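You operate a simulated robot arm through the tools that you are given. There is no shell and no other tool. Be economical: measure what you need, move in short steps, check, and stop when the job is done.

You are at the controls of a simulated robot arm. One attempt, no reset.

Task
Sand the clamped bar's end, then grease it and lay the bar in the bar rack's free place.
Fine: blue block to sand, beige block and the tin's grease; blocks back, tin closed, clamp left free. Set down upright: beige block. A coat counts when it lies all over at full strength: go over it till it gets no stronger. What is to be rubbed or washed off counts as gone when no trace of it is left.

It is judged by the outcome, as a careful person would: the job done as asked, and still so three seconds after it is handed in. It fails if anything else is knocked over, pushed out of place, dropped, spilled or broken.

Robot
A 7-joint arm with a two-finger parallel gripper on a trunk, on a base that drives. Base frame: it is fixed to the floor where the robot stands at the start and does not move with it; the origin is under the middle of the robot, x ahead of it, y to its left, z up; the surface under the hand at the start is at about z = 850. Units: mm, degrees, N and s.
With the tool pointing down near the work surface it reaches from about 280 to 640 mm from the robot's upright axis, wherever it stands. Its first joint turns from -166.0 to 166.0 degrees. Places, roughly: clamp block lever [800, 300, 900]; toggle clamp lever [900, 400, 900]. Payload 1.57 kg.
Tool frame: the origin (TCP) lies between the finger pads and is the grasp point; the fingertips stand 30 mm ahead of it; z points along the fingers, y is the line along which they close. Largest opening 80 mm; finger width 17, thickness 12; the body of the gripper, 40 by 82 mm, starts 80 mm behind the TCP.
Orientation is told as [roll, pitch, yaw] about the base's x, y, z axes, in that order, counted from this pose: with the fingers straight down and closing along the base's y, the tool's x points along the base's -x, its y along +y and its z along -z.

Tools
- The arm moves only by the tool jog_arm. Its argument "rows" is a list of rows, each an object of numbers (a shift or turn left out is 0, a gripper value left out holds the last): "dx", "dy", "dz": the shift along the tool's x, y, z in mm; "rx", "ry", "rz": the turn, a rotation vector about the tool's x, y, z in degrees; "jaw": the opening in per cent of the stroke, from 0 (shut) to 100 (fully open). In form: [{"dx": .., "dy": .., "dz": .., "rx": .., "ry": .., "rz": .., "jaw": ..}, ...]. A call has 1 to 20 rows; each row is the pose to reach, as a shift and turn from the pose commanded when the call began, along the tool's axes at that moment. Each row takes 0.2 s and may step no farther than 50 mm and 8.6 degrees from the row before; otherwise, or with a gripper value out of range, the whole call is refused. Where a pose cannot be reached the arm comes as near as it can. A force on the tool above 70 N (or 10 N above the force at the start of the call, whichever is more), or a blocked arm, ends the call early, and 0.2 s more pass. Each finger travels about 72 mm/s and halts on what it meets, pressing with about 43 N; the grip force reading is that of the motor and also rises with nothing between the fingers. The clock runs only during rows and for 0.2 s after the last one: add rows that repeat a pose to give the fingers time. The reply holds the time, the measured pose of the TCP, the force on the tool along the base axes, the opening and the grip force, in the units named above and with some noise, with the torque about the TCP (base axes, N m) and any sound that the robot's microphone picked up.
- Cameras (640 x 400 px; columns grow to the right, rows downward): "scene" is now at [241.2, 46.8, 1374.6]; the picture's right is [0.54, -0.84, 0.00], its down [-0.55, -0.35, -0.76] and it looks along [0.64, 0.41, -0.65] (base axes); focal length 262 px, centre (320, 200). "wrist" rides on the gripper at [72, -7, -122] in the tool frame; the picture's right is [0.09, 1.00, 0.00], its down [-0.84, 0.08, -0.54] and it looks along [-0.54, 0.05, 0.84] (tool axes); focal length 238 px, centre (320, 200). There is no depth. A picture from a camera that has moved, and an enlarged one, comes with that camera's place and axes in the base frame and with its lens.
- snapshot(camera): a new picture of that camera. The clock stands still meanwhile.
- slide_trunk(by): slides the trunk up (or, below 0, down) by that many mm; the arm and the scene camera ride with it, the base frame stays. It gives what a move gives, with no picture.
- roll_base(legs): drives the robot by 1 to 6 legs, each [ahead, left, turn to the left] in mm, mm and degrees, along the robot's own axes; the way and the turn of a leg run together, so that a leg with both is an arc; at most 1500 mm and 180 degrees a leg. The arm and the cameras ride along, it lands a little off, and it stops where it bumps. It gives what a move gives.
- head_to(pan, tilt): turns the head with the scene camera to pan (to the left, within 86 degrees either way) and tilt (down, from -29 to 69), counted from straight ahead of the robot. It gives what a move gives.
- zoom(camera, box): a new picture of the part [left, top, right, bottom] of that camera's present view, enlarged. The clock stands still meanwhile.
- close_job(): hands the job in; it is judged then, once.

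Go step by step. Nothing tells you exact positions but the pictures and the camera data: compare them with the known pose of the tool, close in by small moves and look again before you grip or let go. The budget is 120 turns and 78 pictures, counting those below and the enlarged ones. Unless the task says otherwise, let go and move clear before handing in, and close with one line.

The tools are called after ">>>" by a JSON object that holds its "name" and its "arguments". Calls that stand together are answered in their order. jog_arm: Moves the arm, as the interface text tells. Its arguments: {"type":"object","properties":{"rows":{"type":"array"}},"required":["rows"]} The other tools are called the same way: slide_trunk (by) slides the trunk up or down; roll_base (legs) drives the base; head_to (pan, tilt) turns the head that bears the scene camera; snapshot (camera) takes a picture; zoom (camera, box) takes an enlarged picture of a part of a camera's view; close_job () hands the job in.

At the start:

```text
time: 0.0
tool_pos: [371.2, 215.0, 1180.2]
ee_rot: [-0.1, 0.0, 0.0]
force: [-0.5, 0.4, -0.4]
moment: [0.01, 0.03, -0.04]
opening: 79.8
grip_force: 0.2
trunk travel left (down, up): [-600.0, 390.0]
robot x, y, heading: [1.1, -0.9, -0.1]
head pan, tilt: [32.8, 40.8]
```

scene: 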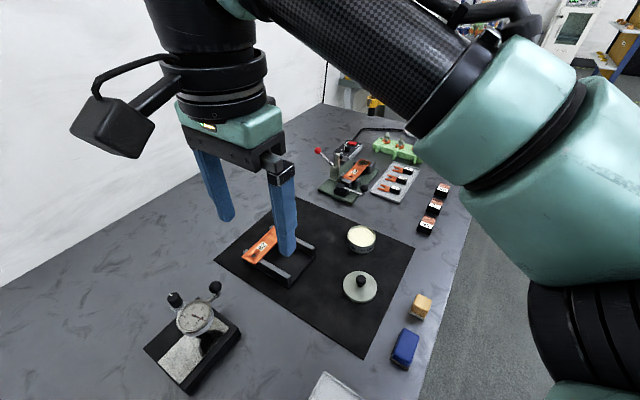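
wrist: 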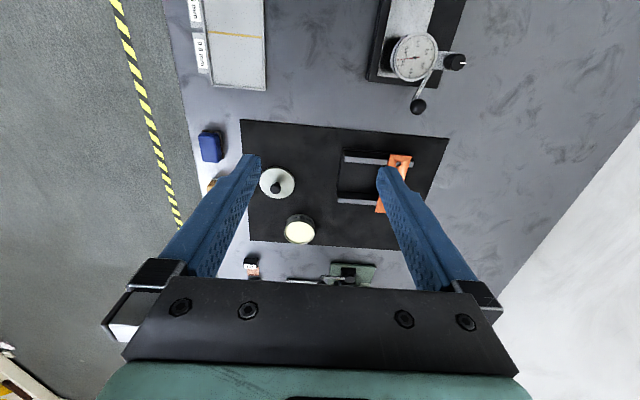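

I see a table with a mat, a rack with an orange bar, a tin with the lid beside it, blocks, and a toggle clamp farther off. I'll enlarge to learn what is what.

>>> {"name": "zoom", "arguments": {"camera": "scene", "box": [300, 120, 460, 240]}}

>>> {"name": "zoom", "arguments": {"camera": "scene", "box": [210, 190, 450, 390]}}

```text
3.33 times, centred on (380, 180) of scene
camera zoom: at [241.2, 46.8, 1374.6], right [0.54, -0.84, 0.0], down [-0.55, -0.35, -0.76], along [0.64, 0.41, -0.65], focal length 875 px, centre (120, 267)
```

zoom: 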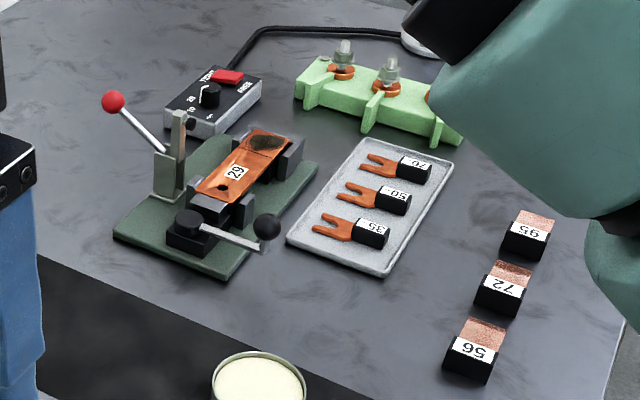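

```text
2.00 times, centred on (330, 290) of scene
camera zoom: at [241.2, 46.8, 1374.6], right [0.54, -0.84, 0.0], down [-0.55, -0.35, -0.76], along [0.64, 0.41, -0.65], focal length 525 px, centre (300, 20)
```

zoom: 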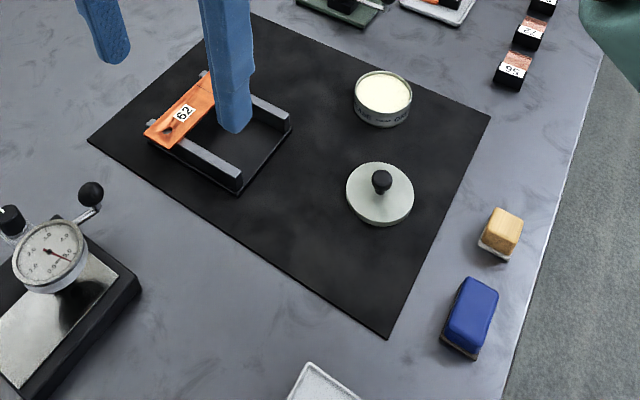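

I take the blue block at about (475,18), beige (565,18), tin (655,193), lid (550,143), the clamp's bar at (900,325). I'll look down for the table's near edge and where the base may drive.

>>> {"name": "head_to", "arguments": {"pan": 0, "tilt": 60}}

>>> {"name": "snapshot", "arguments": {"camera": "scene"}}

>>> {"name": "head_to", "arguments": {"pan": -50, "tilt": 40}}

>>> {"name": "snapshot", "arguments": {"camera": "scene"}}

```text
time: 1.0
tool_pos: [371.4, 215.2, 1179.1]
ee_rot: [-0.1, 0.0, 0.1]
force: [-0.5, -0.1, -0.2]
moment: [0.0, 0.01, -0.01]
opening: 80.2
grip_force: 0.0
trunk travel left (down, up): [-600.0, 390.0]
robot x, y, heading: [1.2, -2.2, -0.3]
head pan, tilt: [0.0, 60.0]
```

```text
73 pictures are left
camera scene: at [236.9, 1.1, 1349.0], right [0.0, -1.0, 0.0], down [-0.87, 0.0, -0.5], along [0.5, 0.0, -0.87], focal length 262 px, centre (320, 200)
```

scene: 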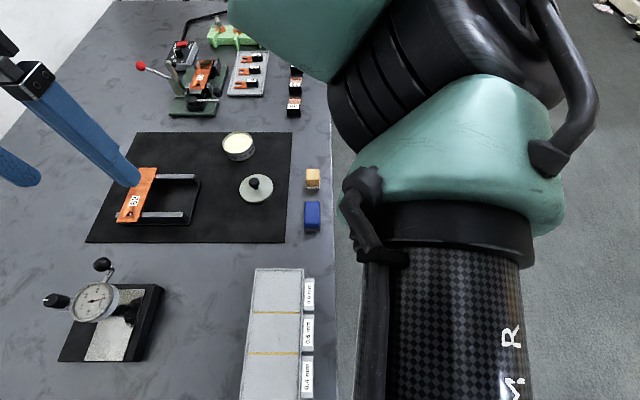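

```text
time: 2.2
tool_pos: [370.7, 215.7, 1178.7]
ee_rot: [0.0, 0.0, -0.1]
force: [0.4, -0.6, -0.8]
moment: [0.03, -0.02, -0.01]
opening: 80.1
grip_force: 0.2
trunk travel left (down, up): [-600.0, 390.0]
robot x, y, heading: [2.5, -0.2, 0.1]
head pan, tilt: [-50.0, 40.0]
```

```text
72 pictures are left
camera scene: at [224.9, -64.1, 1375.7], right [-0.77, -0.64, 0.0], down [-0.41, 0.49, -0.77], along [0.49, -0.59, -0.64], focal length 262 px, centre (320, 200)
```

scene: 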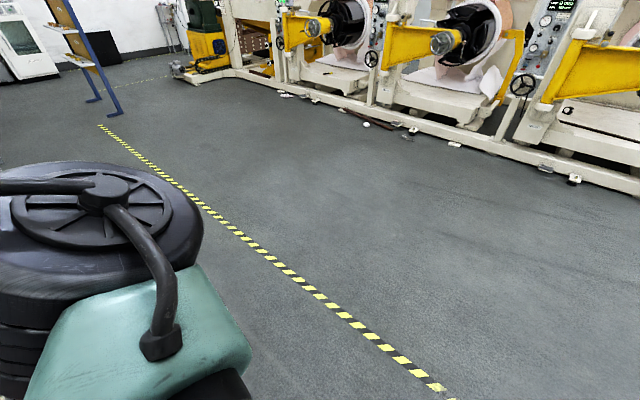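

The table lies on the left (edge y≈-25), free floor to its right. I'll strafe right, drive ahead and turn to face the table, so that all is in reach from one stance.

>>> {"name": "roll_base", "arguments": {"legs": [[0, -260, 0], [750, 0, 0], [0, 0, 90]]}}

>>> {"name": "head_to", "arguments": {"pan": 0, "tilt": 50}}

>>> {"name": "snapshot", "arguments": {"camera": "scene"}}

```text
time: 11.5
tool_pos: [535.0, 108.1, 1179.7]
ee_rot: [-0.1, 0.0, 90.0]
force: [0.0, -0.4, -0.2]
moment: [-0.02, 0.0, 0.0]
opening: 80.1
grip_force: 0.0
trunk travel left (down, up): [-600.0, 390.0]
robot x, y, heading: [749.8, -263.8, 89.8]
head pan, tilt: [-50.0, 40.0]
```

```text
time: 12.7
tool_pos: [534.1, 109.4, 1178.5]
ee_rot: [-0.1, 0.0, 90.1]
force: [-0.6, -0.3, -0.2]
moment: [-0.01, -0.02, -0.04]
opening: 79.8
grip_force: 0.1
trunk travel left (down, up): [-600.0, 390.0]
robot x, y, heading: [749.5, -261.8, 90.0]
head pan, tilt: [0.0, 50.0]
```

```text
71 pictures are left
camera scene: at [750.9, -14.4, 1361.5], right [1.0, 0.0, 0.0], down [0.0, -0.77, -0.64], along [0.0, 0.64, -0.77], focal length 262 px, centre (320, 200)
```

scene: 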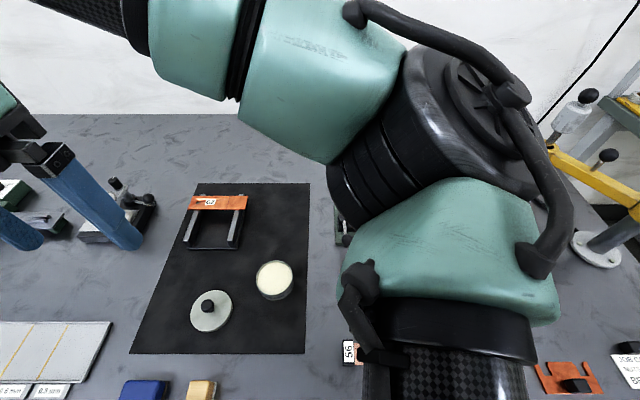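

The stance works. Now over the blue block for a close look with the wrist camera.

>>> {"name": "jog_arm", "arguments": {"rows": [{"dx": 30, "dy": 18, "dz": 20}, {"dx": 60, "dy": 37, "dz": 50}, {"dx": 91, "dy": 56, "dz": 80}, {"dx": 91, "dy": 56, "dz": 120}, {"dx": 91, "dy": 56, "dz": 120}]}}

>>> {"name": "snapshot", "arguments": {"camera": "wrist"}}

>>> {"name": "snapshot", "arguments": {"camera": "scene"}}

```text
time: 13.9
tool_pos: [475.9, 17.0, 1062.2]
ee_rot: [-0.1, 0.0, 90.1]
force: [0.1, 0.4, -0.6]
moment: [0.05, 0.02, 0.01]
opening: 80.0
grip_force: 0.0
trunk travel left (down, up): [-600.0, 390.0]
robot x, y, heading: [753.0, -263.0, 90.1]
head pan, tilt: [0.0, 50.0]
```

```text
70 pictures are left
camera wrist: at [483.6, -54.6, 1182.1], right [-1.0, -0.09, 0.0], down [-0.08, 0.84, 0.54], along [-0.05, 0.54, -0.84], focal length 238 px, centre (320, 200)
```

wrist: 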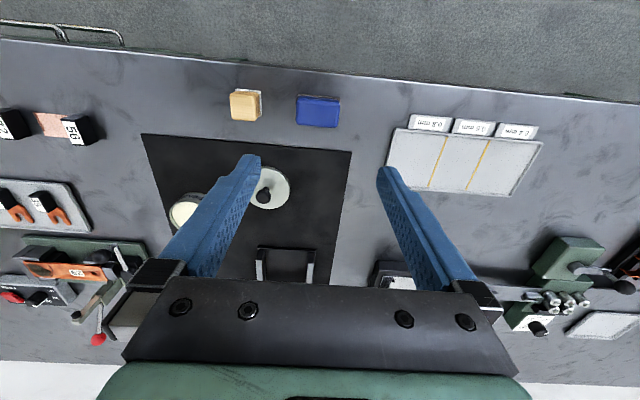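

```text
69 pictures are left
camera scene: at [750.6, -14.6, 1361.6], right [1.0, 0.0, 0.0], down [0.0, -0.77, -0.64], along [0.0, 0.64, -0.77], focal length 262 px, centre (320, 200)
```

scene: 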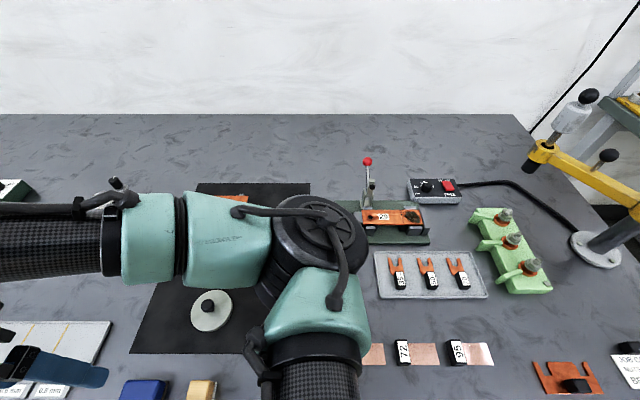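

>>> {"name": "zoom", "arguments": {"camera": "scene", "box": [340, 140, 480, 260]}}

>>> {"name": "zoom", "arguments": {"camera": "wrist", "box": [200, 70, 360, 190]}}

>>> {"name": "zoom", "arguments": {"camera": "scene", "box": [110, 280, 250, 400]}}

```text
3.33 times, centred on (410, 200) of scene
camera zoom: at [750.6, -14.6, 1361.6], right [1.0, 0.0, 0.0], down [0.0, -0.77, -0.64], along [0.0, 0.64, -0.77], focal length 875 px, centre (20, 200)
```

zoom: 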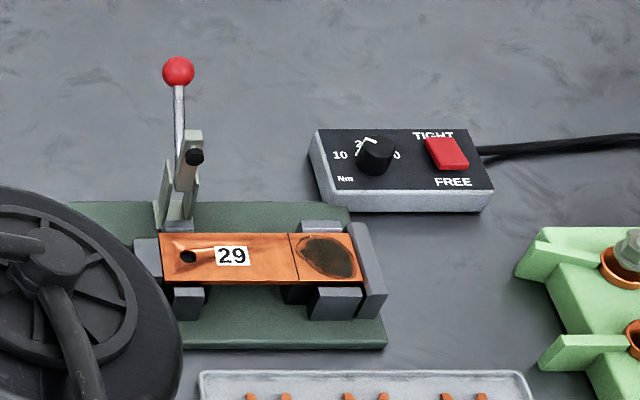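

```text
3.33 times, centred on (280, 130) of wrist
camera zoom: at [483.6, -54.6, 1182.1], right [-1.0, -0.09, 0.0], down [-0.08, 0.84, 0.54], along [-0.05, 0.54, -0.84], focal length 794 px, centre (453, 433)
```

zoom: 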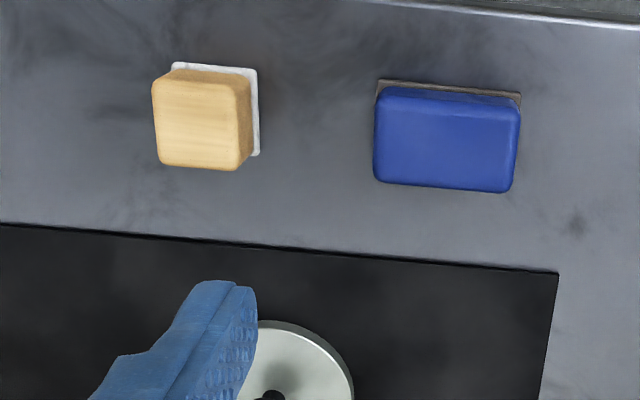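

```text
3.33 times, centred on (180, 340) of scene
camera zoom: at [750.6, -14.6, 1361.6], right [1.0, 0.0, 0.0], down [0.0, -0.77, -0.64], along [0.0, 0.64, -0.77], focal length 875 px, centre (787, -267)
```

zoom: 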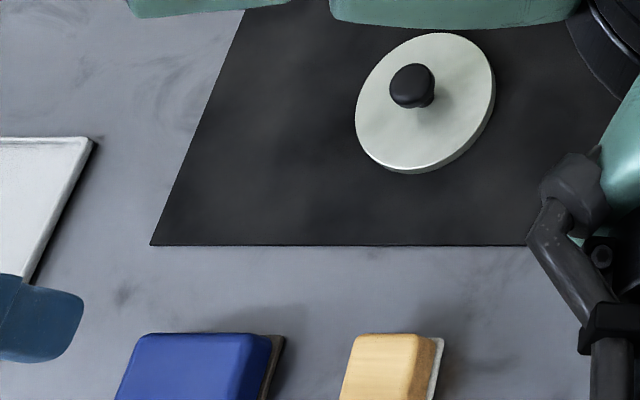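

Blue block ≈50×31 mm, beige ≈30×32, both with pads beneath. Before gripping I want a close look at the clamp from the wrist, so I move above it.

>>> {"name": "jog_arm", "arguments": {"rows": [{"dx": -20, "dy": -40, "dz": -20}, {"dx": -40, "dy": -82, "dz": -40}, {"dx": -60, "dy": -124, "dz": -40}, {"dx": -80, "dy": -166, "dz": -40}, {"dx": -100, "dy": -208, "dz": -40}, {"dx": -120, "dy": -250, "dz": -40}, {"dx": -140, "dy": -292, "dz": -40}, {"dx": -160, "dy": -334, "dz": -40}, {"dx": -180, "dy": -376, "dz": -40}, {"dx": -200, "dy": -418, "dz": -40}, {"dx": -220, "dy": -440, "dz": -40}, {"dx": -220, "dy": -440, "dz": -40}]}}

>>> {"name": "snapshot", "arguments": {"camera": "wrist"}}

>>> {"name": "snapshot", "arguments": {"camera": "scene"}}

```text
refused: row 2 steps farther than a row can; nothing moved
```

```text
65 pictures are left
camera wrist: at [483.6, -54.6, 1182.1], right [-1.0, -0.09, 0.0], down [-0.08, 0.84, 0.54], along [-0.05, 0.54, -0.84], focal length 238 px, centre (320, 200)
```

wrist: 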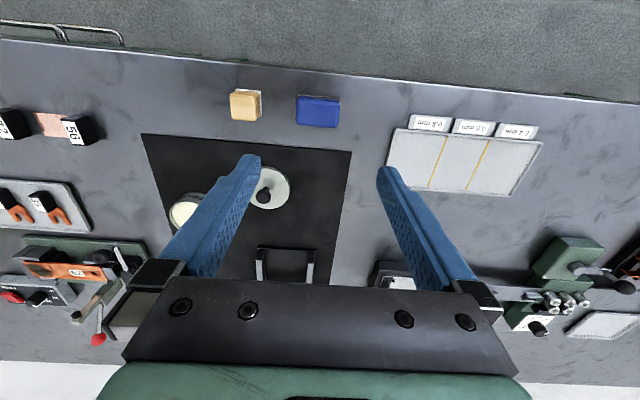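

```text
64 pictures are left
camera scene: at [750.6, -14.6, 1361.6], right [1.0, 0.0, 0.0], down [0.0, -0.77, -0.64], along [0.0, 0.64, -0.77], focal length 262 px, centre (320, 200)
```

scene: 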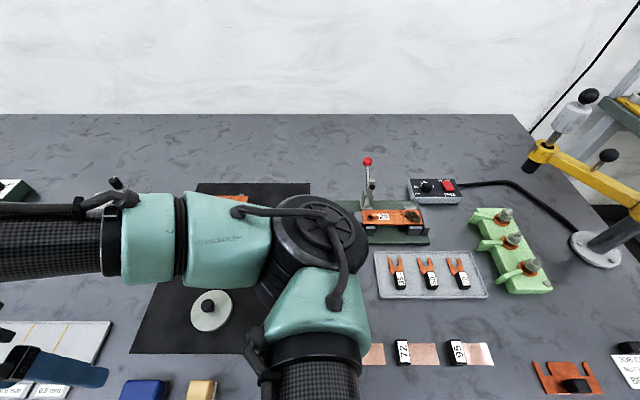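

The step was too long; I repeat it with shorter rows.

>>> {"name": "jog_arm", "arguments": {"rows": [{"dx": -15, "dy": -36, "dz": -20}, {"dx": -30, "dy": -72, "dz": -40}, {"dx": -50, "dy": -114, "dz": -40}, {"dx": -70, "dy": -156, "dz": -40}, {"dx": -90, "dy": -198, "dz": -40}, {"dx": -110, "dy": -240, "dz": -40}, {"dx": -130, "dy": -282, "dz": -40}, {"dx": -150, "dy": -324, "dz": -40}, {"dx": -170, "dy": -366, "dz": -40}, {"dx": -190, "dy": -408, "dz": -40}, {"dx": -210, "dy": -440, "dz": -40}, {"dx": -210, "dy": -440, "dz": -40}]}}

```text
time: 16.5
tool_pos: [918.3, 229.3, 1099.3]
ee_rot: [-0.1, -0.1, 89.9]
force: [-0.2, 0.1, 0.3]
moment: [0.0, 0.04, 0.0]
opening: 79.9
grip_force: 0.1
trunk travel left (down, up): [-600.0, 390.0]
robot x, y, heading: [749.1, -259.6, 90.0]
head pan, tilt: [0.0, 50.0]
```

>>> {"name": "zoom", "arguments": {"camera": "wrist", "box": [220, 100, 440, 280]}}

>>> {"name": "snapshot", "arguments": {"camera": "scene"}}

```text
2.22 times, centred on (330, 190) of wrist
camera zoom: at [925.3, 156.8, 1220.0], right [-1.0, -0.09, 0.0], down [-0.08, 0.84, 0.54], along [-0.05, 0.54, -0.84], focal length 530 px, centre (298, 222)
```

zoom: 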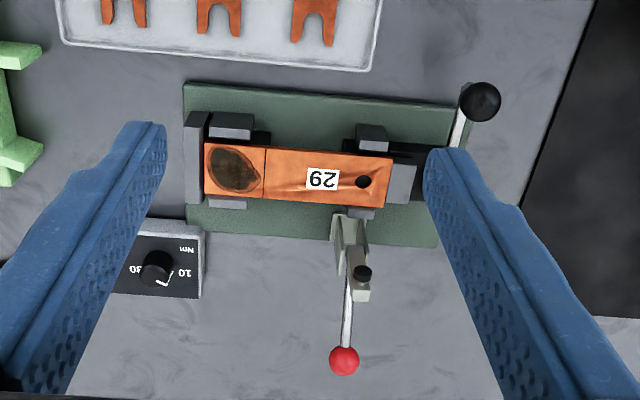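

```text
62 pictures are left
camera scene: at [750.7, -14.6, 1361.6], right [1.0, 0.0, 0.0], down [0.0, -0.77, -0.64], along [0.0, 0.64, -0.77], focal length 262 px, centre (320, 200)
```

scene: 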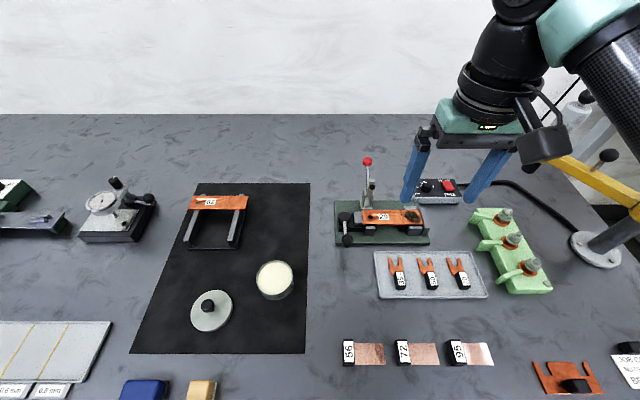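

>>> {"name": "zoom", "arguments": {"camera": "scene", "box": [320, 145, 440, 255]}}

>>> {"name": "zoom", "arguments": {"camera": "scene", "box": [165, 170, 325, 350]}}

```text
3.64 times, centred on (380, 200) of scene
camera zoom: at [750.7, -14.6, 1361.6], right [1.0, 0.0, 0.0], down [0.0, -0.77, -0.64], along [0.0, 0.64, -0.77], focal length 955 px, centre (102, 200)
```

zoom: 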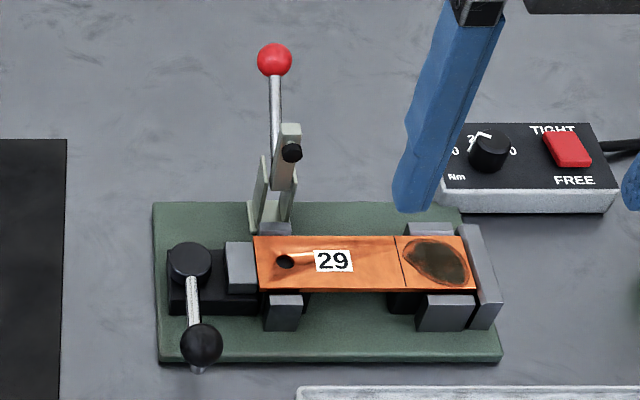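

```text
2.22 times, centred on (245, 260) of scene
camera zoom: at [750.7, -14.6, 1361.6], right [1.0, 0.0, 0.0], down [0.0, -0.77, -0.64], along [0.0, 0.64, -0.77], focal length 583 px, centre (487, 67)
```

zoom: 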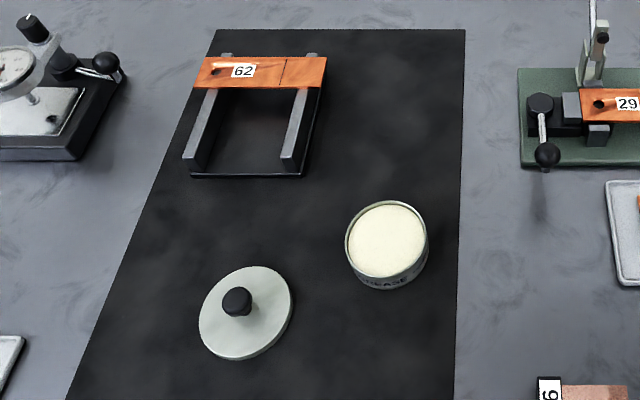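

Label triangulates to z≈896; bar x 843–974, y≈327, zone x≈931–974. I'll go lower to judge the heights of the stops around it.

>>> {"name": "jog_arm", "arguments": {"rows": [{"dz": 45, "dy": -10}, {"dz": 90, "dy": -20}, {"dz": 120, "dy": -20}, {"dz": 120, "dy": -20}]}}

>>> {"name": "zoom", "arguments": {"camera": "wrist", "box": [160, 120, 480, 320]}}

```text
time: 17.5
tool_pos: [938.0, 228.7, 977.7]
ee_rot: [-0.1, 0.0, 90.0]
force: [0.1, 0.7, -0.6]
moment: [0.02, 0.03, -0.02]
opening: 80.0
grip_force: 0.1
trunk travel left (down, up): [-600.0, 390.0]
robot x, y, heading: [750.4, -262.3, 90.0]
head pan, tilt: [0.0, 50.0]
```

```text
2.00 times, centred on (320, 220) of wrist
camera zoom: at [944.6, 157.3, 1098.9], right [-1.0, -0.09, 0.0], down [-0.08, 0.84, 0.54], along [-0.05, 0.54, -0.84], focal length 477 px, centre (320, 160)
```

zoom: 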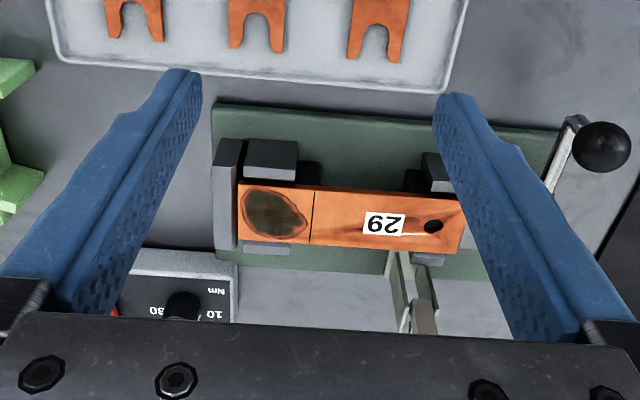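

>>> {"name": "zoom", "arguments": {"camera": "wrist", "box": [255, 180, 355, 255]}}

```text
5.33 times, centred on (305, 218) of wrist
camera zoom: at [944.6, 157.3, 1098.9], right [-1.0, -0.09, 0.0], down [-0.08, 0.84, 0.54], along [-0.05, 0.54, -0.84], focal length 1271 px, centre (400, 107)
```

zoom: 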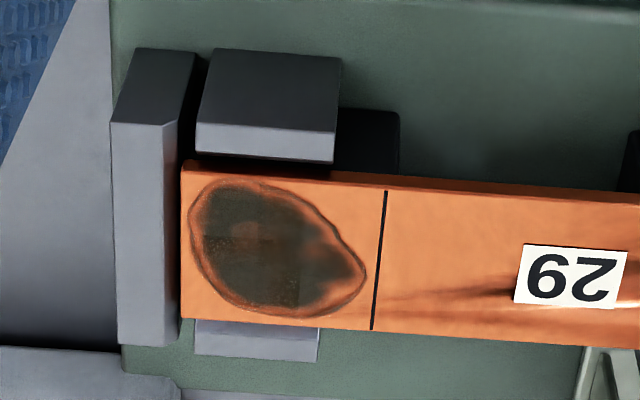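

>>> {"name": "zoom", "arguments": {"camera": "scene", "box": [395, 195, 455, 245]}}

>>> {"name": "zoom", "arguments": {"camera": "scene", "box": [330, 195, 400, 255]}}

```text
8.00 times, centred on (425, 220) of scene
camera zoom: at [750.8, -14.5, 1361.6], right [1.0, 0.0, 0.0], down [0.0, -0.77, -0.64], along [0.0, 0.64, -0.77], focal length 2100 px, centre (-520, 40)
```

zoom: 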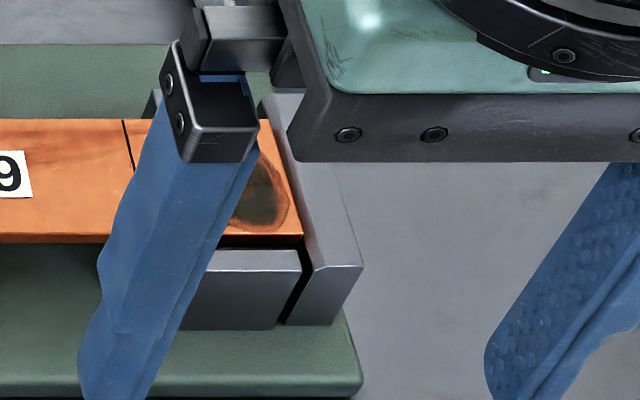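

```text
6.67 times, centred on (365, 225) of scene
camera zoom: at [750.8, -14.5, 1361.6], right [1.0, 0.0, 0.0], down [0.0, -0.77, -0.64], along [0.0, 0.64, -0.77], focal length 1750 px, centre (20, 33)
```

zoom: 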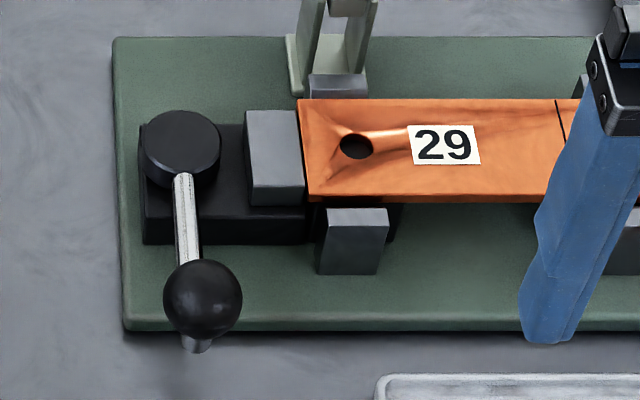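

The guides and the stop appear flush with or below the bar's top, so a block can overrun. Now back to the blue block to pick it up.

>>> {"name": "jog_arm", "arguments": {"rows": [{"dz": -45}, {"dz": -80, "dy": 25, "dx": 10}, {"dz": -80, "dy": 66, "dx": 30}, {"dz": -80, "dy": 107, "dx": 52}, {"dz": -80, "dy": 148, "dx": 74}, {"dz": -80, "dy": 189, "dx": 96}, {"dz": -80, "dy": 230, "dx": 118}, {"dz": -80, "dy": 271, "dx": 140}, {"dz": -80, "dy": 312, "dx": 162}, {"dz": -80, "dy": 353, "dx": 184}, {"dz": -80, "dy": 394, "dx": 206}, {"dz": -70, "dy": 435, "dx": 217}, {"dz": -35, "dy": 459, "dx": 217}, {"dz": 0, "dy": 459, "dx": 217}, {"dz": 0, "dy": 459, "dx": 217}]}}

>>> {"name": "snapshot", "arguments": {"camera": "wrist"}}

```text
time: 20.7
tool_pos: [480.2, 12.4, 981.0]
ee_rot: [-0.2, 0.0, 90.0]
force: [-0.6, -0.1, 0.7]
moment: [0.04, 0.05, 0.0]
opening: 79.9
grip_force: 0.1
trunk travel left (down, up): [-600.0, 390.0]
robot x, y, heading: [751.1, -265.2, 90.0]
head pan, tilt: [0.0, 50.0]
```

```text
55 pictures are left
camera wrist: at [486.4, -59.2, 1103.1], right [-1.0, -0.09, 0.0], down [-0.08, 0.84, 0.54], along [-0.05, 0.54, -0.84], focal length 238 px, centre (320, 200)
```

wrist: 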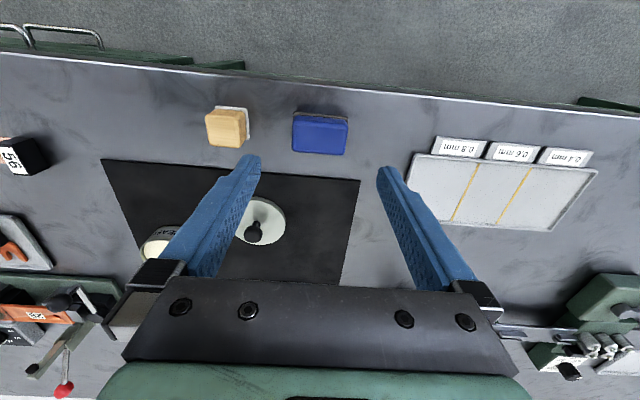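

Blue block centred at about (480, 11). Descending astride it in steps.

>>> {"name": "jog_arm", "arguments": {"rows": [{"dz": 40, "dx": 1}, {"dz": 70, "dx": 1}, {"dz": 70, "dx": 1}]}}

>>> {"name": "snapshot", "arguments": {"camera": "wrist"}}

```text
time: 21.5
tool_pos: [480.5, 11.5, 910.3]
ee_rot: [-0.1, 0.0, 90.0]
force: [0.0, 0.4, -0.5]
moment: [0.0, -0.04, 0.01]
opening: 80.0
grip_force: 0.1
trunk travel left (down, up): [-600.0, 390.0]
robot x, y, heading: [747.0, -260.4, 89.8]
head pan, tilt: [0.0, 50.0]
```

```text
54 pictures are left
camera wrist: at [487.3, -61.5, 1032.1], right [-1.0, -0.09, 0.0], down [-0.08, 0.84, 0.54], along [-0.05, 0.54, -0.84], focal length 238 px, centre (320, 200)
```

wrist: 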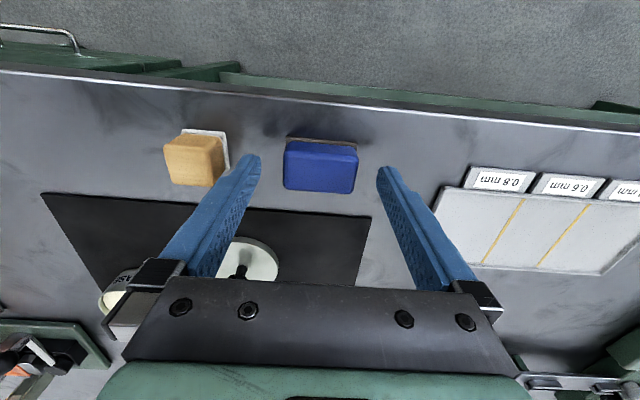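

>>> {"name": "jog_arm", "arguments": {"rows": [{"dz": 22}, {"dz": 22}, {"dz": 22, "jaw": 50}, {"dz": 22, "jaw": 50}, {"dz": 22, "jaw": 50}]}}

```text
time: 22.7
tool_pos: [480.8, 11.1, 888.5]
ee_rot: [-0.1, 0.1, 90.0]
force: [0.2, 0.3, -0.1]
moment: [0.01, 0.03, 0.01]
opening: 53.1
grip_force: 42.9
trunk travel left (down, up): [-600.0, 390.0]
robot x, y, heading: [753.1, -260.4, 89.9]
head pan, tilt: [0.0, 50.0]
```

Gripped (53 mm). Lifting and carrying it over the bar's end.

>>> {"name": "jog_arm", "arguments": {"rows": [{"dz": -45}, {"dz": -90}, {"dz": -125, "dx": -10, "dy": -20}, {"dz": -125, "dx": -36, "dy": -58}, {"dz": -125, "dx": -62, "dy": -97}, {"dz": -125, "dx": -88, "dy": -136}, {"dz": -125, "dx": -114, "dy": -175}, {"dz": -125, "dx": -140, "dy": -214}, {"dz": -125, "dx": -166, "dy": -253}, {"dz": -125, "dx": -192, "dy": -292}, {"dz": -125, "dx": -218, "dy": -331}, {"dz": -125, "dx": -244, "dy": -370}, {"dz": -125, "dx": -270, "dy": -409}, {"dz": -125, "dx": -296, "dy": -447}, {"dz": -125, "dx": -316, "dy": -472}, {"dz": -85, "dx": -316, "dy": -472}, {"dz": -60, "dx": -316, "dy": -472}, {"dz": -60, "dx": -316, "dy": -472}]}}

>>> {"name": "zoom", "arguments": {"camera": "scene", "box": [340, 130, 480, 250]}}

>>> {"name": "zoom", "arguments": {"camera": "wrist", "box": [220, 120, 420, 270]}}

```text
time: 26.5
tool_pos: [951.2, 324.8, 948.0]
ee_rot: [-0.1, 0.0, 90.1]
force: [-0.2, -0.1, -1.2]
moment: [0.01, 0.03, 0.01]
opening: 53.1
grip_force: 42.8
trunk travel left (down, up): [-600.0, 390.0]
robot x, y, heading: [751.1, -262.5, 90.0]
head pan, tilt: [0.0, 50.0]
```

```text
3.33 times, centred on (410, 190) of scene
camera zoom: at [750.8, -14.4, 1361.5], right [1.0, 0.0, 0.0], down [0.0, -0.77, -0.64], along [0.0, 0.64, -0.77], focal length 875 px, centre (20, 233)
```

zoom: 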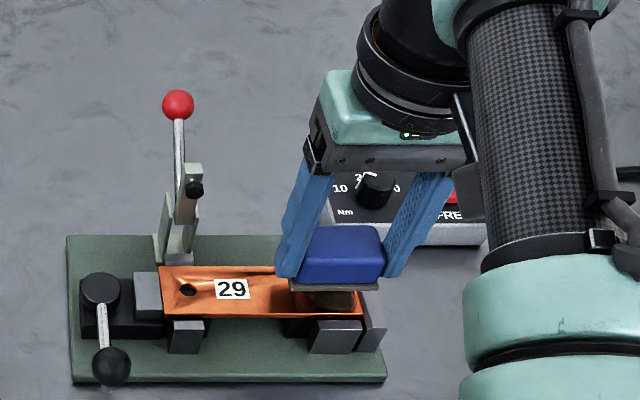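

```text
2.67 times, centred on (320, 195) of wrist
camera zoom: at [957.9, 252.8, 1069.8], right [-1.0, -0.09, 0.0], down [-0.08, 0.84, 0.54], along [-0.05, 0.54, -0.84], focal length 636 px, centre (320, 213)
```

zoom: 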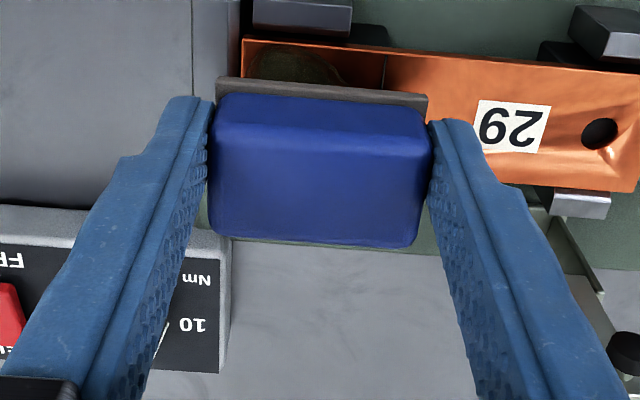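

Aligned over the zone. Descending to contact.

>>> {"name": "jog_arm", "arguments": {"rows": [{"dz": 8}, {"dz": 12}, {"dz": 14}, {"dz": 15}, {"dz": 15}]}}

```text
time: 27.7
tool_pos: [951.9, 325.2, 931.6]
ee_rot: [0.0, 0.0, 90.0]
force: [0.0, -0.4, -0.9]
moment: [0.02, -0.02, -0.01]
opening: 52.9
grip_force: 43.1
trunk travel left (down, up): [-600.0, 390.0]
robot x, y, heading: [748.2, -263.6, 90.1]
head pan, tilt: [0.0, 50.0]
```

>>> {"name": "jog_arm", "arguments": {"rows": [{"dz": 1}, {"dz": 2}, {"dz": 3}, {"dz": 3}]}}

```text
time: 28.7
tool_pos: [951.7, 325.2, 930.1]
ee_rot: [-0.1, 0.1, 89.9]
force: [-0.8, -0.2, -0.5]
moment: [-0.02, 0.06, -0.01]
opening: 52.8
grip_force: 43.3
trunk travel left (down, up): [-600.0, 390.0]
robot x, y, heading: [749.4, -262.0, 90.1]
head pan, tilt: [0.0, 50.0]
```

>>> {"name": "jog_arm", "arguments": {"rows": [{"dz": 1}, {"dz": 2}, {"dz": 3}, {"dz": 3}]}}

```text
time: 29.7
tool_pos: [952.0, 326.1, 928.4]
ee_rot: [-0.1, -0.1, 90.1]
force: [-0.1, 1.2, 12.0]
moment: [-0.05, 0.19, 0.01]
opening: 52.8
grip_force: 42.9
trunk travel left (down, up): [-600.0, 390.0]
robot x, y, heading: [748.9, -264.1, 90.0]
head pan, tilt: [0.0, 50.0]
```

Contact with 12 N. Rubbing to and fro across the bar.

>>> {"name": "jog_arm", "arguments": {"rows": [{"dx": 8}, {"dx": 16}, {"dx": 8}, {"dx": 0}, {"dx": -8}, {"dx": -16}, {"dx": -8}, {"dx": 0}, {"dx": 8}, {"dx": 16}, {"dx": 8}, {"dx": 0}, {"dx": -8}, {"dx": -16}, {"dx": -8}, {"dx": 0, "dy": 0}, {"dx": 0, "dy": 6}, {"dx": 0, "dy": -6}, {"dx": 0, "dy": 0}]}}

```text
time: 33.7
tool_pos: [952.8, 326.1, 929.6]
ee_rot: [-0.2, -0.2, 89.9]
force: [3.4, 1.1, 18.5]
moment: [0.0, 0.15, 0.05]
opening: 53.0
grip_force: 42.9
trunk travel left (down, up): [-600.0, 390.0]
robot x, y, heading: [752.0, -265.8, 90.0]
head pan, tilt: [0.0, 50.0]
```

>>> {"name": "jog_arm", "arguments": {"rows": [{"dz": -30}, {"dz": -60, "dx": 40}, {"dz": -60, "dx": 80}, {"dz": -60, "dx": 80}]}}

>>> {"name": "zoom", "arguments": {"camera": "scene", "box": [375, 185, 445, 235]}}

```text
time: 34.7
tool_pos: [952.8, 246.5, 987.6]
ee_rot: [-0.1, 0.1, 90.0]
force: [-0.5, 0.3, -1.1]
moment: [0.02, 0.01, 0.01]
opening: 53.1
grip_force: 43.1
trunk travel left (down, up): [-600.0, 390.0]
robot x, y, heading: [754.1, -260.8, 90.0]
head pan, tilt: [0.0, 50.0]
```

```text
8.00 times, centred on (410, 210) of scene
camera zoom: at [751.1, -14.4, 1361.5], right [1.0, 0.0, 0.0], down [0.0, -0.77, -0.64], along [0.0, 0.64, -0.77], focal length 2100 px, centre (-400, 120)
```

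zoom: 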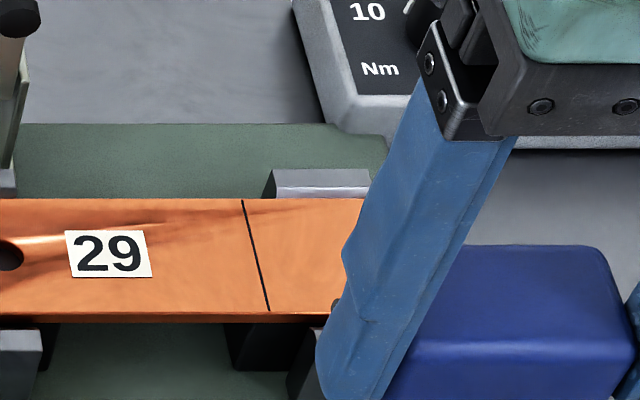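

>>> {"name": "jog_arm", "arguments": {"rows": [{"dx": 40, "dy": 20}, {"dx": 80, "dy": 55}, {"dx": 80, "dy": 95}, {"dx": 80, "dy": 95}]}}

>>> {"name": "zoom", "arguments": {"camera": "scene", "box": [375, 185, 445, 235]}}

```text
refused: row 2 steps farther than a row can; nothing moved
```

```text
8.00 times, centred on (410, 210) of scene
camera zoom: at [751.1, -14.4, 1361.5], right [1.0, 0.0, 0.0], down [0.0, -0.77, -0.64], along [0.0, 0.64, -0.77], focal length 2100 px, centre (-400, 120)
```

zoom: 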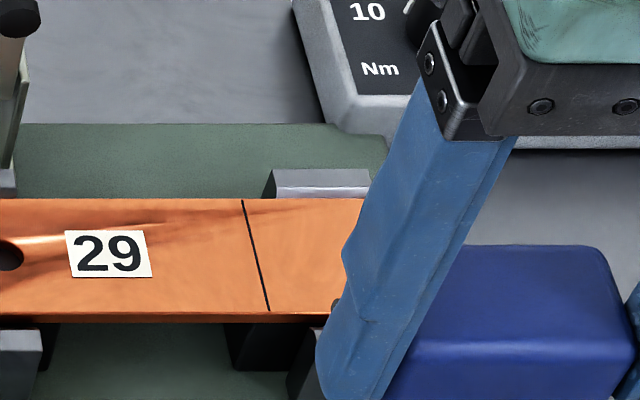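

Moving along the way home so the whole end is seen.

>>> {"name": "jog_arm", "arguments": {"rows": [{"dx": 30, "dy": 35}, {"dx": 60, "dy": 70}, {"dx": 90, "dy": 105}, {"dx": 90, "dy": 105}]}}

>>> {"name": "zoom", "arguments": {"camera": "scene", "box": [375, 185, 445, 235]}}

```text
time: 35.7
tool_pos: [845.1, 155.8, 985.4]
ee_rot: [-0.1, 0.1, 90.0]
force: [-0.9, 0.8, -0.6]
moment: [0.03, -0.01, 0.01]
opening: 53.4
grip_force: 43.0
trunk travel left (down, up): [-600.0, 390.0]
robot x, y, heading: [754.2, -264.9, 89.9]
head pan, tilt: [0.0, 50.0]
```

```text
8.00 times, centred on (410, 210) of scene
camera zoom: at [751.0, -14.1, 1361.4], right [1.0, 0.0, 0.0], down [0.0, -0.77, -0.64], along [0.0, 0.64, -0.77], focal length 2100 px, centre (-400, 120)
```

zoom: 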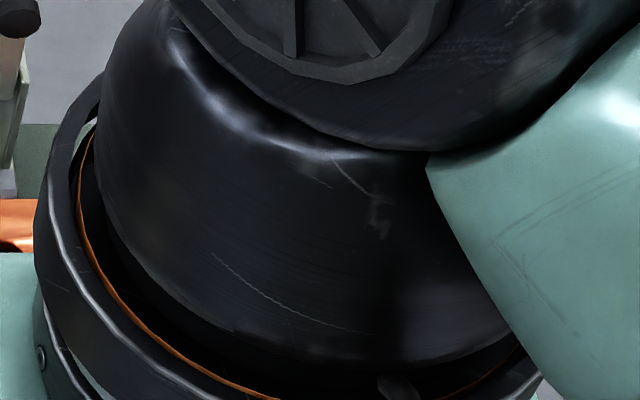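

>>> {"name": "jog_arm", "arguments": {"rows": [{"dy": -40}, {"dy": -80}, {"dy": -120}, {"dy": -120}]}}

>>> {"name": "zoom", "arguments": {"camera": "wrist", "box": [250, 200, 390, 290]}}

```text
time: 36.7
tool_pos: [967.3, 157.0, 986.6]
ee_rot: [-0.1, 0.0, 89.9]
force: [0.7, 0.8, -0.7]
moment: [-0.01, -0.01, 0.01]
opening: 53.0
grip_force: 42.5
trunk travel left (down, up): [-600.0, 390.0]
robot x, y, heading: [755.6, -260.9, 90.0]
head pan, tilt: [0.0, 50.0]
```

```text
4.44 times, centred on (320, 245) of wrist
camera zoom: at [973.4, 84.0, 1108.1], right [-1.0, -0.09, 0.0], down [-0.08, 0.84, 0.54], along [-0.05, 0.54, -0.84], focal length 1059 px, centre (320, 0)
```

zoom: 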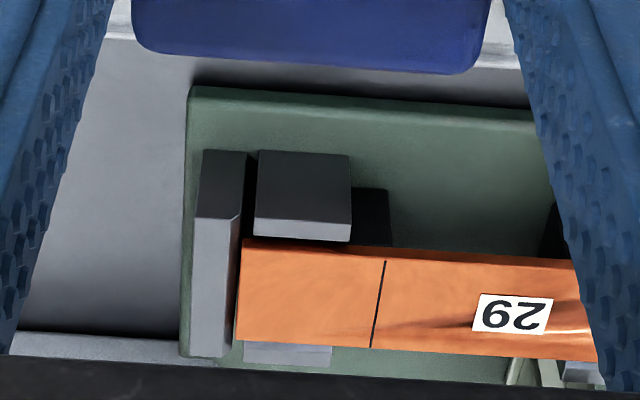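

>>> {"name": "zoom", "arguments": {"camera": "wrist", "box": [298, 248, 340, 280]}}

```text
12.50 times, centred on (319, 264) of wrist
camera zoom: at [973.4, 84.0, 1108.1], right [-1.0, -0.09, 0.0], down [-0.08, 0.84, 0.54], along [-0.05, 0.54, -0.84], focal length 2979 px, centre (332, -600)
```

zoom: 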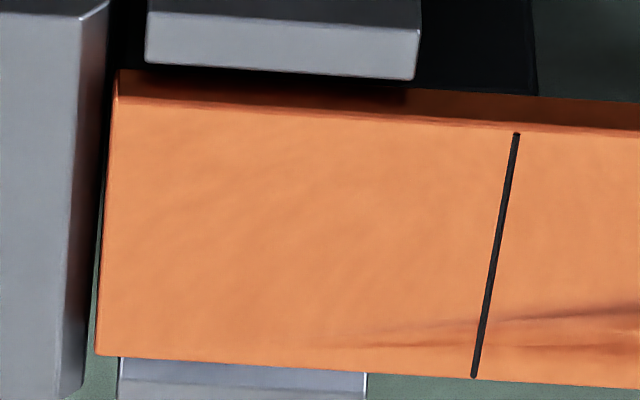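

The end is clean. Carrying the blue block back to its place (480, 11).

>>> {"name": "jog_arm", "arguments": {"rows": [{"dy": 44, "dx": 12}, {"dy": 88, "dx": 25}, {"dy": 132, "dx": 38}, {"dy": 176, "dx": 51}, {"dy": 220, "dx": 64}, {"dy": 264, "dx": 77}, {"dy": 308, "dx": 90}, {"dy": 352, "dx": 103}, {"dy": 396, "dx": 116}, {"dy": 440, "dx": 129}, {"dy": 475, "dx": 142}, {"dy": 486.5, "dx": 146}, {"dy": 486.5, "dx": 146, "dz": 40}, {"dy": 486.5, "dx": 146, "dz": 75}, {"dy": 486.5, "dx": 146, "dz": 90}, {"dy": 486.5, "dx": 146, "dz": 94}, {"dy": 486.5, "dx": 146, "dz": 94}]}}

```text
time: 40.3
tool_pos: [481.2, 10.3, 893.1]
ee_rot: [-0.1, 0.0, 90.0]
force: [0.7, 0.3, -0.8]
moment: [0.01, -0.02, -0.03]
opening: 52.8
grip_force: 42.6
trunk travel left (down, up): [-600.0, 390.0]
robot x, y, heading: [750.2, -262.3, 90.0]
head pan, tilt: [0.0, 50.0]
```

>>> {"name": "jog_arm", "arguments": {"rows": [{"dz": 2}, {"dz": 3.5}, {"dz": 4.5}, {"dz": 5}, {"dz": 5}]}}

```text
time: 41.5
tool_pos: [481.4, 8.4, 888.3]
ee_rot: [-0.1, 0.1, 89.9]
force: [0.7, -0.3, -1.2]
moment: [-0.02, 0.03, 0.01]
opening: 52.9
grip_force: 42.8
trunk travel left (down, up): [-600.0, 390.0]
robot x, y, heading: [753.4, -263.5, 90.1]
head pan, tilt: [0.0, 50.0]
```

>>> {"name": "jog_arm", "arguments": {"rows": [{"dz": 0.5, "dx": -1}, {"dz": 1, "dx": -1}, {"dz": 1.5, "dx": -1}, {"dz": 1.5, "dx": -1}]}}

```text
time: 42.5
tool_pos: [480.4, 11.0, 888.2]
ee_rot: [-0.2, 0.0, 90.0]
force: [-0.6, 0.5, -0.5]
moment: [-0.02, 0.06, -0.02]
opening: 52.7
grip_force: 43.0
trunk travel left (down, up): [-600.0, 390.0]
robot x, y, heading: [748.9, -263.3, 89.8]
head pan, tilt: [0.0, 50.0]
```

>>> {"name": "jog_arm", "arguments": {"rows": [{"dz": 0.5}, {"dz": 1}, {"dz": 1.5}, {"dz": 1.5}]}}

```text
time: 43.5
tool_pos: [480.1, 9.5, 886.9]
ee_rot: [0.1, -0.3, 90.0]
force: [-2.0, 2.0, 28.9]
moment: [-0.09, -0.16, 0.02]
opening: 52.8
grip_force: 43.2
trunk travel left (down, up): [-600.0, 390.0]
robot x, y, heading: [751.2, -263.7, 90.0]
head pan, tilt: [0.0, 50.0]
```

Set down; releasing and moving over the beige block at about (567, 12).

>>> {"name": "jog_arm", "arguments": {"rows": [{"dz": -1, "jaw": 70}, {"dz": -1, "jaw": 100}, {"dz": -1, "jaw": 100}, {"dz": -1, "jaw": 100}, {"dz": -40}, {"dz": -85}, {"dz": -85, "dy": -44}, {"dz": -85, "dy": -87}, {"dz": -85, "dy": -87}]}}

>>> {"name": "snapshot", "arguments": {"camera": "wrist"}}

```text
time: 45.5
tool_pos: [566.0, 11.8, 970.1]
ee_rot: [-0.1, -0.1, 90.0]
force: [-0.3, -0.6, 0.3]
moment: [0.0, 0.0, 0.0]
opening: 80.0
grip_force: 0.0
trunk travel left (down, up): [-600.0, 390.0]
robot x, y, heading: [748.3, -259.5, 89.9]
head pan, tilt: [0.0, 50.0]
```

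```text
46 pictures are left
camera wrist: at [572.1, -61.0, 1090.7], right [-1.0, -0.09, 0.0], down [-0.08, 0.84, 0.54], along [-0.05, 0.54, -0.84], focal length 238 px, centre (320, 200)
```

wrist: 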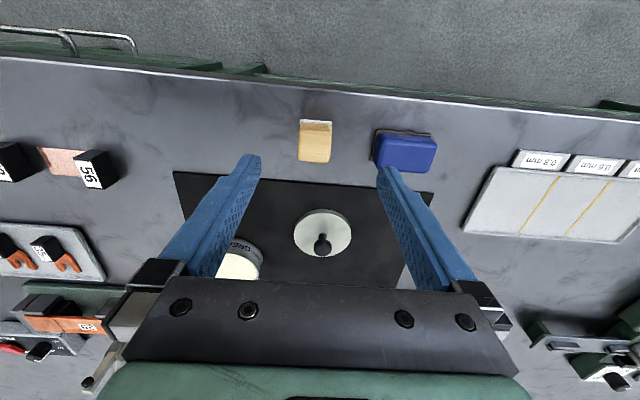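

>>> {"name": "jog_arm", "arguments": {"rows": [{"dy": -3, "dz": 40}, {"dy": -3, "dz": 79}, {"dy": -3, "dz": 79}]}}

>>> {"name": "zoom", "arguments": {"camera": "wrist", "box": [230, 110, 430, 260]}}

```text
time: 46.3
tool_pos: [569.8, 9.3, 890.0]
ee_rot: [-0.1, 0.0, 90.0]
force: [-0.5, 0.7, 0.4]
moment: [-0.02, 0.03, -0.02]
opening: 79.7
grip_force: 0.1
trunk travel left (down, up): [-600.0, 390.0]
robot x, y, heading: [750.6, -261.6, 89.9]
head pan, tilt: [0.0, 50.0]
```

```text
2.67 times, centred on (330, 185) of wrist
camera zoom: at [576.7, -61.4, 1011.1], right [-1.0, -0.09, 0.0], down [-0.08, 0.84, 0.54], along [-0.05, 0.54, -0.84], focal length 636 px, centre (293, 240)
```

zoom: 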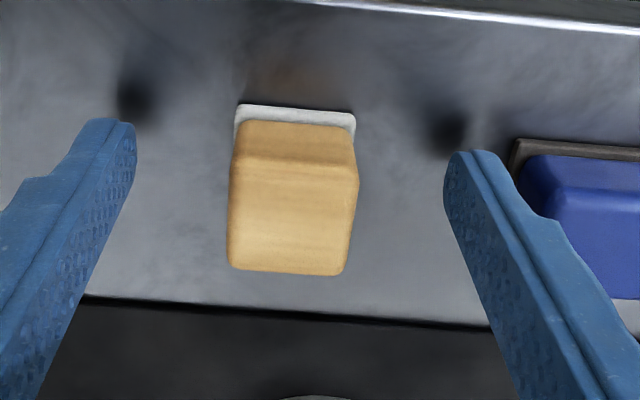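

>>> {"name": "jog_arm", "arguments": {"rows": [{"dx": -2}, {"dx": -2, "jaw": 60}, {"dx": -2, "jaw": 25}, {"dx": -2, "jaw": 25}, {"dx": -2, "jaw": 25}, {"dx": -2, "jaw": 25}]}}

```text
time: 47.7
tool_pos: [570.4, 11.6, 890.2]
ee_rot: [-0.2, 0.0, 90.0]
force: [-0.9, -0.6, -0.3]
moment: [0.0, -0.03, 0.0]
opening: 28.1
grip_force: 38.2
trunk travel left (down, up): [-600.0, 390.0]
robot x, y, heading: [749.1, -263.5, 90.0]
head pan, tilt: [0.0, 50.0]
```

Beige gripped (28 mm). Now over the tin, about (665, 193).

>>> {"name": "jog_arm", "arguments": {"rows": [{"dz": -45}, {"dz": -90}, {"dz": -110, "dx": -30, "dy": -15}, {"dz": -110, "dx": -70, "dy": -35}, {"dz": -110, "dx": -110, "dy": -57}, {"dz": -110, "dx": -150, "dy": -79}, {"dz": -110, "dx": -181, "dy": -95}, {"dz": -90, "dx": -181, "dy": -95}, {"dz": -90, "dx": -181, "dy": -95}]}}

>>> {"name": "snapshot", "arguments": {"camera": "scene"}}

>>> {"name": "snapshot", "arguments": {"camera": "wrist"}}

```text
time: 49.7
tool_pos: [666.3, 194.8, 983.2]
ee_rot: [-0.1, 0.0, 90.1]
force: [0.2, 0.3, -1.0]
moment: [-0.02, -0.04, -0.03]
opening: 28.5
grip_force: 38.1
trunk travel left (down, up): [-600.0, 390.0]
robot x, y, heading: [751.3, -263.0, 90.2]
head pan, tilt: [0.0, 50.0]
```

```text
44 pictures are left
camera scene: at [750.9, -14.4, 1361.5], right [1.0, 0.0, 0.0], down [0.0, -0.77, -0.64], along [0.0, 0.64, -0.77], focal length 262 px, centre (320, 200)
```

scene: 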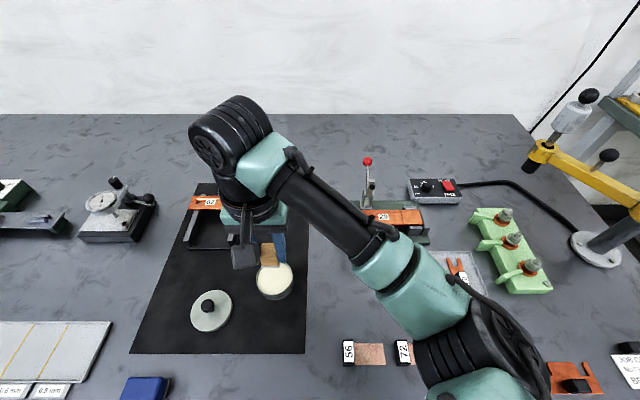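

```text
43 pictures are left
camera wrist: at [673.3, 123.5, 1103.7], right [-1.0, -0.09, 0.0], down [-0.08, 0.84, 0.54], along [-0.05, 0.54, -0.84], focal length 238 px, centre (320, 200)
```

wrist: 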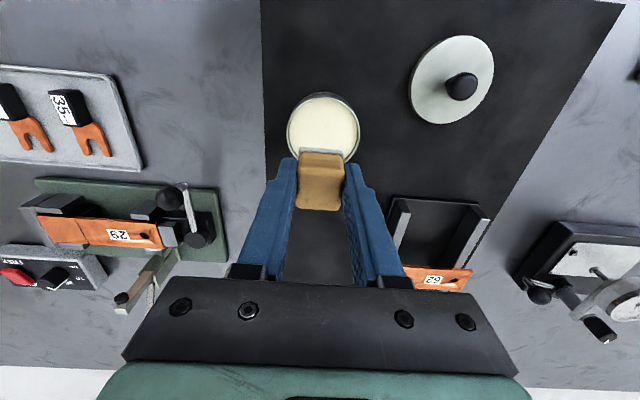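

>>> {"name": "jog_arm", "arguments": {"rows": [{"dx": 4, "dz": 25}, {"dx": 4, "dz": 48}, {"dx": 4, "dz": 48}]}}

>>> {"name": "zoom", "arguments": {"camera": "wrist", "box": [250, 100, 390, 220]}}

>>> {"name": "zoom", "arguments": {"camera": "scene", "box": [220, 230, 320, 310]}}

```text
time: 50.5
tool_pos: [664.9, 189.7, 933.7]
ee_rot: [-0.1, -0.1, 90.1]
force: [-0.2, -0.1, 1.1]
moment: [0.03, 0.02, 0.01]
opening: 28.7
grip_force: 38.7
trunk travel left (down, up): [-600.0, 390.0]
robot x, y, heading: [749.6, -260.4, 89.9]
head pan, tilt: [0.0, 50.0]
```

```text
3.33 times, centred on (320, 160) of wrist
camera zoom: at [672.0, 118.6, 1054.9], right [-1.0, -0.09, 0.0], down [-0.08, 0.84, 0.54], along [-0.05, 0.54, -0.84], focal length 794 px, centre (320, 333)
```

zoom: 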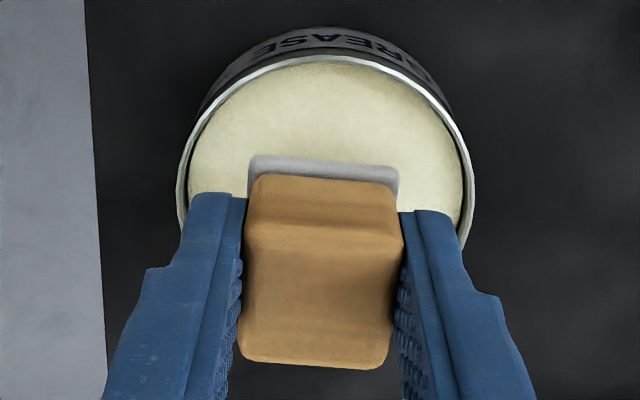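

```text
5.00 times, centred on (270, 270) of scene
camera zoom: at [750.9, -14.4, 1361.5], right [1.0, 0.0, 0.0], down [0.0, -0.77, -0.64], along [0.0, 0.64, -0.77], focal length 1313 px, centre (570, -150)
```

zoom: 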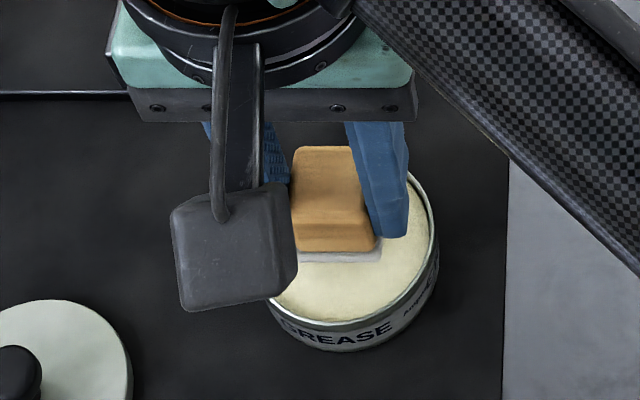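

>>> {"name": "jog_arm", "arguments": {"rows": [{"dx": 5, "dz": 0}, {"dx": 5, "dz": 3}, {"dx": 5, "dz": 6}, {"dx": 5, "dz": 8}, {"dx": 5, "dz": 9}, {"dx": 5, "dz": 9}]}}

```text
time: 51.9
tool_pos: [666.5, 184.3, 924.3]
ee_rot: [-0.2, 0.0, 90.1]
force: [-0.9, 0.2, -0.8]
moment: [-0.04, -0.03, -0.03]
opening: 28.6
grip_force: 38.5
trunk travel left (down, up): [-600.0, 390.0]
robot x, y, heading: [752.7, -260.5, 89.9]
head pan, tilt: [0.0, 50.0]
```

>>> {"name": "jog_arm", "arguments": {"rows": [{"dz": 1.5}, {"dz": 3}, {"dz": 4}, {"dz": 4}]}}

>>> {"name": "zoom", "arguments": {"camera": "wrist", "box": [250, 100, 390, 220]}}

```text
time: 52.9
tool_pos: [665.1, 184.2, 919.4]
ee_rot: [0.0, 0.0, 90.0]
force: [-0.5, 0.3, -1.4]
moment: [-0.03, 0.02, -0.03]
opening: 28.7
grip_force: 38.4
trunk travel left (down, up): [-600.0, 390.0]
robot x, y, heading: [750.9, -265.4, 90.2]
head pan, tilt: [0.0, 50.0]
```

```text
3.33 times, centred on (320, 160) of wrist
camera zoom: at [672.6, 112.5, 1041.2], right [-1.0, -0.09, 0.0], down [-0.08, 0.84, 0.54], along [-0.05, 0.54, -0.84], focal length 794 px, centre (320, 333)
```

zoom: 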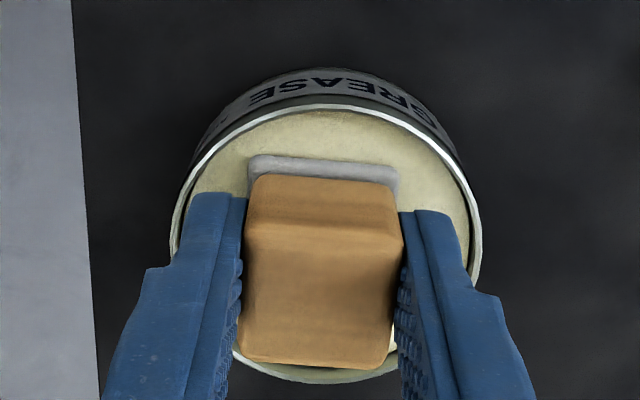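

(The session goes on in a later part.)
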